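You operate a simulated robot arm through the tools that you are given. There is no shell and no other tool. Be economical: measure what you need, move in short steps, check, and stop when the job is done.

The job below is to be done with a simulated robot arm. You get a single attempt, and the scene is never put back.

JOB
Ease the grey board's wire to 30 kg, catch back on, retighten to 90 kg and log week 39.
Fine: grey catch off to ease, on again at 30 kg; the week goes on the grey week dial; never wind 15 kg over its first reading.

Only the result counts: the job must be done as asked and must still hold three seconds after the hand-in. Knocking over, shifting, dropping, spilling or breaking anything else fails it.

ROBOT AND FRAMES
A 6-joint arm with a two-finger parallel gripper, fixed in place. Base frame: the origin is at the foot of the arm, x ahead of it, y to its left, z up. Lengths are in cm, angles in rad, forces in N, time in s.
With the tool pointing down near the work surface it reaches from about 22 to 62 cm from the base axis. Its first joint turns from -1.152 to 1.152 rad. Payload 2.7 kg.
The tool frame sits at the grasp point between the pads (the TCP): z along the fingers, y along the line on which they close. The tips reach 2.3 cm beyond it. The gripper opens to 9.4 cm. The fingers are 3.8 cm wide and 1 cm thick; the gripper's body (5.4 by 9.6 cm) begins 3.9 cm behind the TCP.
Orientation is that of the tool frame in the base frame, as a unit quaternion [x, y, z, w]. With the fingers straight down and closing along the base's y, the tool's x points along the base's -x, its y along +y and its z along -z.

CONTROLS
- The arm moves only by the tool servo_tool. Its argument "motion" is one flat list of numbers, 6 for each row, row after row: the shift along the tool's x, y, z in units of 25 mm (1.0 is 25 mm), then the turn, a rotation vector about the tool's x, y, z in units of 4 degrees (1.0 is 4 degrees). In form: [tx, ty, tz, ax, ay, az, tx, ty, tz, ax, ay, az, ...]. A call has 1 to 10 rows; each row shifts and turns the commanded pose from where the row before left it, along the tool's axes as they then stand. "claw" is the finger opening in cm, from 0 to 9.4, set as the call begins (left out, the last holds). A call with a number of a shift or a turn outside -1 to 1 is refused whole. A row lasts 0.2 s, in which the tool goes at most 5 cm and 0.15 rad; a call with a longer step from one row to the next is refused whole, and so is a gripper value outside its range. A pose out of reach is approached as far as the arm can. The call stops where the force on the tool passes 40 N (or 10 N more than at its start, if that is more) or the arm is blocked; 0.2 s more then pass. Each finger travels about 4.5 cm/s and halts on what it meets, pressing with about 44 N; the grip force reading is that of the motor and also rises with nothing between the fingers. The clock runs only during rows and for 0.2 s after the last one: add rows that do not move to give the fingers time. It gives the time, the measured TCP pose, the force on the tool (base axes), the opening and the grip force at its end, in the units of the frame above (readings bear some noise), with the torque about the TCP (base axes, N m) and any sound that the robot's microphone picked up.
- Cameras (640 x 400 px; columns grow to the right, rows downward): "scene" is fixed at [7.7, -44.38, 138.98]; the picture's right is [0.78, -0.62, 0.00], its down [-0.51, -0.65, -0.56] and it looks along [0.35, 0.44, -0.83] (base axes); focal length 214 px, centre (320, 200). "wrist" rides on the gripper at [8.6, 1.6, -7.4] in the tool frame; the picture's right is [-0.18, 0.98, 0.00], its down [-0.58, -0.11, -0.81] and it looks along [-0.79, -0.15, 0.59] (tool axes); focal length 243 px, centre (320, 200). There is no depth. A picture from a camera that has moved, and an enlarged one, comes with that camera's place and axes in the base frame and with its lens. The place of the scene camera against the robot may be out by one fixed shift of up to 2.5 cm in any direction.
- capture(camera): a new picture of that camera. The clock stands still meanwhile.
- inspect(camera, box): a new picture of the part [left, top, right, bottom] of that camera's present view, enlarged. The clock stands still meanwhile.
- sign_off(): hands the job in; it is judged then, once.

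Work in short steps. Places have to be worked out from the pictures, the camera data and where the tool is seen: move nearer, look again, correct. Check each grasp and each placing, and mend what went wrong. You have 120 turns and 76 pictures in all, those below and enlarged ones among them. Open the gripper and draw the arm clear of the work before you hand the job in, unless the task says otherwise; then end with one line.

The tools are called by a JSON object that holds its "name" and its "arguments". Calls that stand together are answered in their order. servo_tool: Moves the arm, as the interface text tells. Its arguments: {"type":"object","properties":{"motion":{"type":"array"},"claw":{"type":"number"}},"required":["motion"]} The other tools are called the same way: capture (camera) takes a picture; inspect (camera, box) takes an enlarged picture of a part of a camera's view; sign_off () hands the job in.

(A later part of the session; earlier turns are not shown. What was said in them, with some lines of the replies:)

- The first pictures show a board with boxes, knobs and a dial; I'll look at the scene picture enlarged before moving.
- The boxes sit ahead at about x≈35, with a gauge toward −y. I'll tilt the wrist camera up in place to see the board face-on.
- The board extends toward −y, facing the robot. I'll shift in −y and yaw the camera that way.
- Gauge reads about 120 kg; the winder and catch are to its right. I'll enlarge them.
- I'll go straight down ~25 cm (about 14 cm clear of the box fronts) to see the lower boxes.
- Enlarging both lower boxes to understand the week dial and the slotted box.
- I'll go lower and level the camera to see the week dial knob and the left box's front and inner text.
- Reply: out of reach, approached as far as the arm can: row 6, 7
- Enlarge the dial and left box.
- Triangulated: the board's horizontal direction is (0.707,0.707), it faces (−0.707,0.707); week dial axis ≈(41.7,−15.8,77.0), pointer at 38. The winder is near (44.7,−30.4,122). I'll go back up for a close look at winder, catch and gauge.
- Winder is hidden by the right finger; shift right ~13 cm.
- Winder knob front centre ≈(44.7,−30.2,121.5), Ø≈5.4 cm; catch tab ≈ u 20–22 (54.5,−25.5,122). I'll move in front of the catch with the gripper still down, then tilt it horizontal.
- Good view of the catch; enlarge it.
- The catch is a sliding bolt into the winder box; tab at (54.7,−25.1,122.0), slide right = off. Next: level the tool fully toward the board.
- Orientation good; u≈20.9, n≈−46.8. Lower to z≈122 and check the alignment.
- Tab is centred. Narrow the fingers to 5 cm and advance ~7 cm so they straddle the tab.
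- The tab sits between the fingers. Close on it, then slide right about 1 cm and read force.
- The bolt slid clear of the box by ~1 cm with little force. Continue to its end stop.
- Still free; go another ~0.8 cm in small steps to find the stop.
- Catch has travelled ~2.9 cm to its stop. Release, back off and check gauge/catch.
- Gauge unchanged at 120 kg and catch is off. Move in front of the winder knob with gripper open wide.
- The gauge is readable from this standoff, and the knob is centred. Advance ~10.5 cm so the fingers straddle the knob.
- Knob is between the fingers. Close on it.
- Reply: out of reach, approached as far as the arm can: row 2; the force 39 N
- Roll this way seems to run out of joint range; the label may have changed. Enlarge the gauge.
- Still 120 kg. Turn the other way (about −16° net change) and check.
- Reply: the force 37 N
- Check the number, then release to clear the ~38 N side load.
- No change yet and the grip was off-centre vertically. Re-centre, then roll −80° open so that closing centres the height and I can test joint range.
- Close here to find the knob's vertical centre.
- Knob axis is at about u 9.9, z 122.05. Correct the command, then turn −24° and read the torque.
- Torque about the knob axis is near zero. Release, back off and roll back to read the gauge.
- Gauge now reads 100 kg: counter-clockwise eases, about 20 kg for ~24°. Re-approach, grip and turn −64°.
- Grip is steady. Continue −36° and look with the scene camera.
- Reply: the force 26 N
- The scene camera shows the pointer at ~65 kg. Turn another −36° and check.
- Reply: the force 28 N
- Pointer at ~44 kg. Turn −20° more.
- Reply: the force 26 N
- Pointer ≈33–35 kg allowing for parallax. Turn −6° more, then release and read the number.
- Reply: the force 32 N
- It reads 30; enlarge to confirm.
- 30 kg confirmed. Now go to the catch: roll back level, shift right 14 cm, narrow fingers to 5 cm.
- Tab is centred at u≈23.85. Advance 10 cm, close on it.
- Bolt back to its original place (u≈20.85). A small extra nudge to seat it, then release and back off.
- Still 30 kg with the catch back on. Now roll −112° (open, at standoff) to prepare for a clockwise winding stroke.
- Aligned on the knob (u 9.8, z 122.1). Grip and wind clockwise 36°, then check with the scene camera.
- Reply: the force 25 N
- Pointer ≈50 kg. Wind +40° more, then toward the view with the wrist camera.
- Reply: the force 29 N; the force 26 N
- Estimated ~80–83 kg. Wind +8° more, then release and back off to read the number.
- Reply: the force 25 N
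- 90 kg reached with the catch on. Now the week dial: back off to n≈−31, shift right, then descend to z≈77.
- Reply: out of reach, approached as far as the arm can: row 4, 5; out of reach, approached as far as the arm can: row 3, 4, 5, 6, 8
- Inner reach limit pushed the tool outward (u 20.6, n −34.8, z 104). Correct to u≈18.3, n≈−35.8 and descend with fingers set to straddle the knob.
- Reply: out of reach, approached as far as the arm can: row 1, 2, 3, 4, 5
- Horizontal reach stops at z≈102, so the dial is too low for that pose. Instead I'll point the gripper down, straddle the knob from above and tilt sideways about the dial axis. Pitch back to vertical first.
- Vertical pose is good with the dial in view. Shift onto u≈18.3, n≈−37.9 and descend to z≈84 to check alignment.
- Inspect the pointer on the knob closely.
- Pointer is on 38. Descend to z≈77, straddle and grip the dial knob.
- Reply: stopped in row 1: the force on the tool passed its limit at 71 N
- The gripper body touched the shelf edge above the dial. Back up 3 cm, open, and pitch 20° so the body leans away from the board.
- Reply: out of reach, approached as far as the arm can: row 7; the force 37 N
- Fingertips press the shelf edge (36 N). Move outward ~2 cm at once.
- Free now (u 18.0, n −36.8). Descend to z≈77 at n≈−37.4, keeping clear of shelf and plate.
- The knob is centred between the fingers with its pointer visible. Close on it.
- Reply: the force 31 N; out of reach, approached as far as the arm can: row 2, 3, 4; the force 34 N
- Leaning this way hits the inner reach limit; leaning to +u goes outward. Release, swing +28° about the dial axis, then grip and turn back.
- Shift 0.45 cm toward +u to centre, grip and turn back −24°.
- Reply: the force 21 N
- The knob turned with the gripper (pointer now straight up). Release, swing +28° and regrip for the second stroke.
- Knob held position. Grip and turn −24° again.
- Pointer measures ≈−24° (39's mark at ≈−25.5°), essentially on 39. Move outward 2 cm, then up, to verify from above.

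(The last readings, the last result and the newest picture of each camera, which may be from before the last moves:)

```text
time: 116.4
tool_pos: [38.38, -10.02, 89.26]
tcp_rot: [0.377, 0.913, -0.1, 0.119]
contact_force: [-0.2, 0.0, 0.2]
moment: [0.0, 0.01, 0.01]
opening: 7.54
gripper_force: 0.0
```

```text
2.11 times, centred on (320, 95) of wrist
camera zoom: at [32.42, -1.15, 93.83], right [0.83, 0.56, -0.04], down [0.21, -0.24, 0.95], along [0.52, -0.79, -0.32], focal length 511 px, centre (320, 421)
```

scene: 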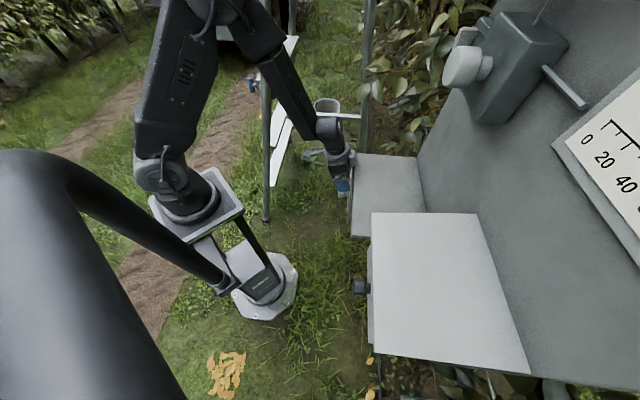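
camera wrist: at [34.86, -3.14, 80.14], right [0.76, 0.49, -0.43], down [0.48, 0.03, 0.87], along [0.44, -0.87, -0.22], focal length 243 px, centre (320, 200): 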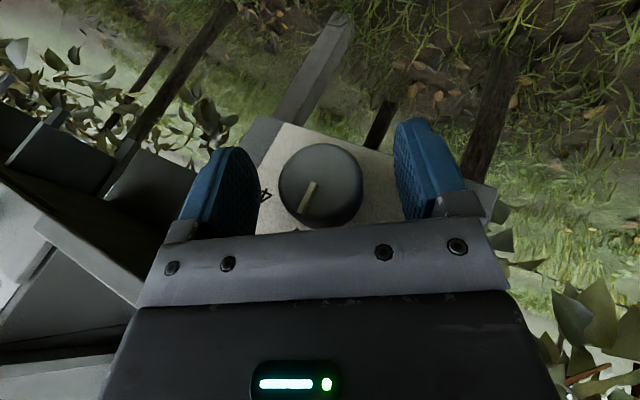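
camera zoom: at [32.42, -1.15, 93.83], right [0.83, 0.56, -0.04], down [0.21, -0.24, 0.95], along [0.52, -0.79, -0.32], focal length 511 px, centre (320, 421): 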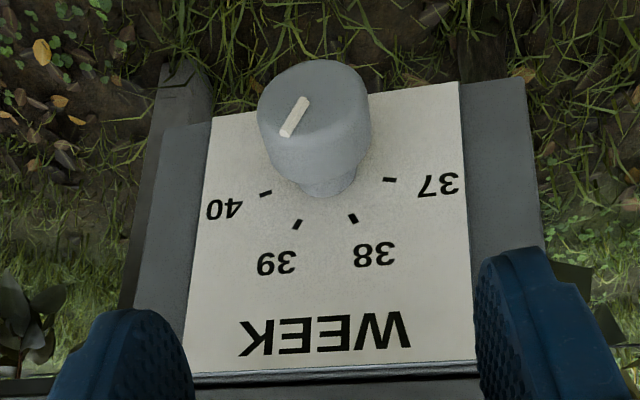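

Zoom more tightly to judge the pointer precisely.

{"name": "inspect", "arguments": {"camera": "wrist", "box": [280, 10, 360, 110]}}

```text
4.00 times, centred on (320, 60) of wrist
camera zoom: at [32.42, -1.15, 93.83], right [0.83, 0.56, -0.04], down [0.21, -0.24, 0.95], along [0.52, -0.79, -0.32], focal length 970 px, centre (320, 760)
```

zoom: 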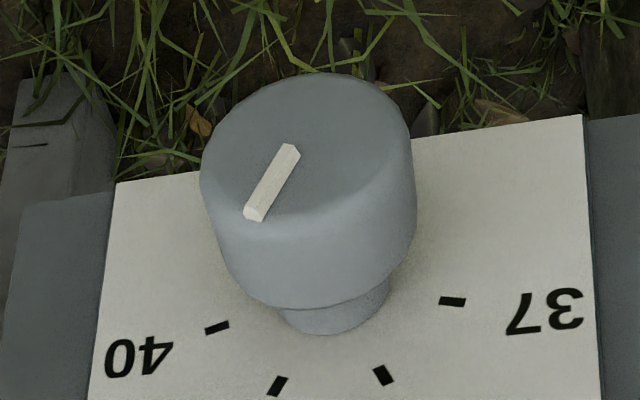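

The pointer sits on 39 (within ~2°). Now rise clear of the work and re-read the gauge and catch.

{"name": "servo_tool", "arguments": {"motion": [-0.29, 0, -0.95, 0, 0, 0, -0.29, 0, -0.95, 0, 0, 0, -0.29, 0, -0.95, 0, 0, 0, -0.29, 0, -0.95, 0, 0, 0, -0.29, 0, -0.95, 0, 0, 0, -0.29, 0, -0.95, 0, 0, 0, -0.29, 0, -0.95, 0, 0, 0, -0.29, 0, -0.95, 0, 0, 0, -0.29, 0, -0.95, 0, 0, 0, -0.29, 0, -0.95, 0, 0, 0]}}

{"name": "servo_tool", "arguments": {"motion": [-0.1, 0, -0.95, 0, 0, 0, -0.1, 0, -0.95, 0, 0, 0, 0.2, -0.2, -0.9, 0, 0, 0, 0.4, -0.4, -0.8, 0, 0, 0, 0.4, -0.5, -0.7, 0, 0, 0, 0.6, -0.5, -0.5, 0, 0, 0, 0.6, -0.5, -0.5, 0, 0, 0, 0.6, -0.5, -0.5, 0, 0, 0], "claw": 9}}

{"name": "capture", "arguments": {"camera": "wrist"}}

```text
time: 118.6
tool_pos: [39.89, -8.53, 114.16]
tcp_rot: [0.379, 0.912, -0.1, 0.12]
contact_force: [-0.3, 0.0, 0.2]
moment: [-0.01, -0.01, -0.04]
opening: 7.54
gripper_force: 0.0
```

```text
time: 120.4
tool_pos: [28.54, -4.57, 126.57]
tcp_rot: [0.378, 0.912, -0.1, 0.121]
contact_force: [0.2, 0.8, -0.6]
moment: [-0.01, -0.03, 0.0]
opening: 8.99
gripper_force: 0.1
```

```text
7 pictures are left
camera wrist: at [22.75, 4.32, 130.92], right [0.83, 0.56, -0.04], down [0.21, -0.24, 0.95], along [0.52, -0.79, -0.32], focal length 243 px, centre (320, 200)
```

wrist: 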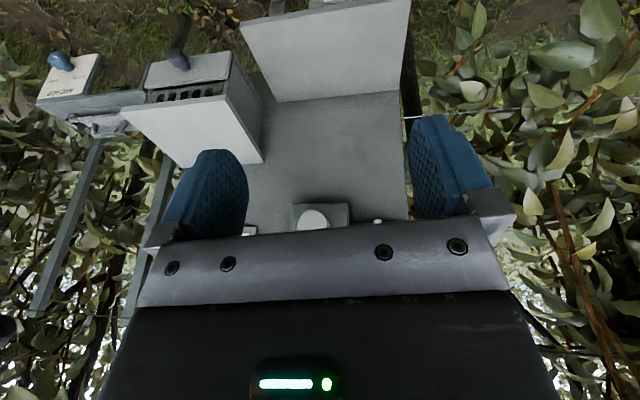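

A second (blue) week dial exists elsewhere; I used the grey one. Raise and shift to see gauge and catch once more.

{"name": "servo_tool", "arguments": {"motion": [-0.29, -0.5, -0.95, 0, 0, 0, -0.29, -0.5, -0.95, 0, 0, 0, -0.29, -0.5, -0.95, 0, 0, 0, -0.29, -0.5, -0.95, 0, 0, 0]}}

{"name": "inspect", "arguments": {"camera": "wrist", "box": [120, 100, 440, 260]}}

```text
time: 121.4
tool_pos: [25.49, -7.44, 136.9]
tcp_rot: [0.378, 0.912, -0.1, 0.12]
contact_force: [0.7, 0.2, 0.0]
moment: [0.0, -0.01, 0.03]
opening: 9.0
gripper_force: 0.0
```

```text
2.00 times, centred on (280, 180) of wrist
camera zoom: at [19.68, 1.48, 141.29], right [0.83, 0.56, -0.04], down [0.21, -0.24, 0.95], along [0.52, -0.79, -0.32], focal length 485 px, centre (400, 240)
```

zoom: 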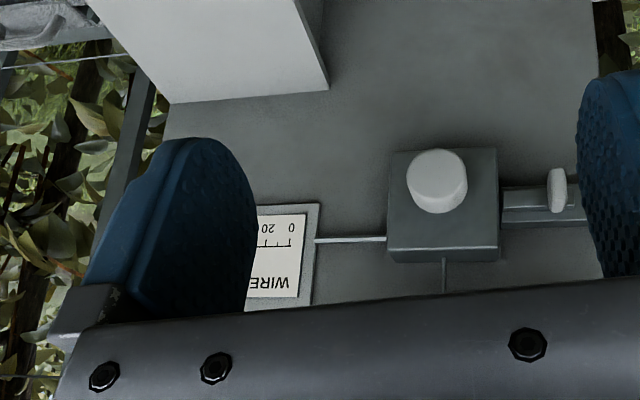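

Catch is on. Shift −u ~13 cm for the gauge.

{"name": "servo_tool", "arguments": {"motion": [0, -0.85, 0, 0, 0, 0, 0, -0.85, 0, 0, 0, 0, 0, -0.85, 0, 0, 0, 0, 0, -0.85, 0, 0, 0, 0, 0, -0.85, 0, 0, 0, 0, 0, -0.85, 0, 0, 0, 0]}}

{"name": "inspect", "arguments": {"camera": "wrist", "box": [200, 120, 440, 240]}}

```text
time: 122.8
tool_pos: [16.64, -16.28, 138.15]
tcp_rot: [0.378, 0.913, -0.099, 0.12]
contact_force: [-0.4, 0.5, -0.4]
moment: [0.01, -0.01, -0.02]
opening: 9.01
gripper_force: 0.0
```

```text
2.67 times, centred on (320, 180) of wrist
camera zoom: at [10.76, -7.4, 142.58], right [0.83, 0.56, -0.04], down [0.21, -0.24, 0.95], along [0.52, -0.79, -0.32], focal length 647 px, centre (320, 253)
```

zoom: 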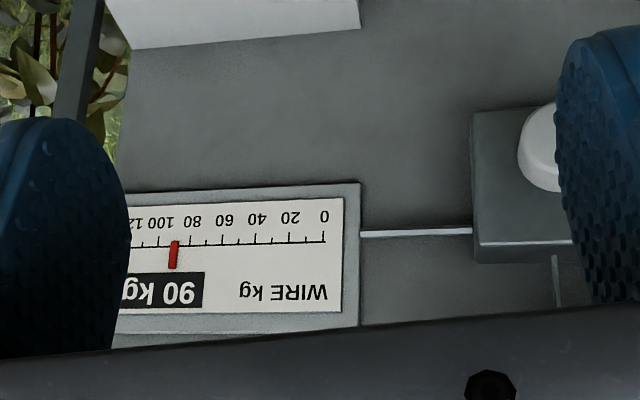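

The gauge holds at 90 kg, the catch is on, the dial is on 39, and the arm is clear with the gripper open. Handing in.

{"name": "sign_off", "arguments": {}}

```text
The job is handed in.
```

The grey board's wire was eased from 120 to 30 kg with the catch off, the catch was put back on, the wire was retightened to 90 kg without going near the 135 kg limit, and the grey week dial is on 39 (pointer about 2° off its mark); on the way to the dial the gripper pressed the shelf above it twice (71 N, then about 36 N), with no visible shift.
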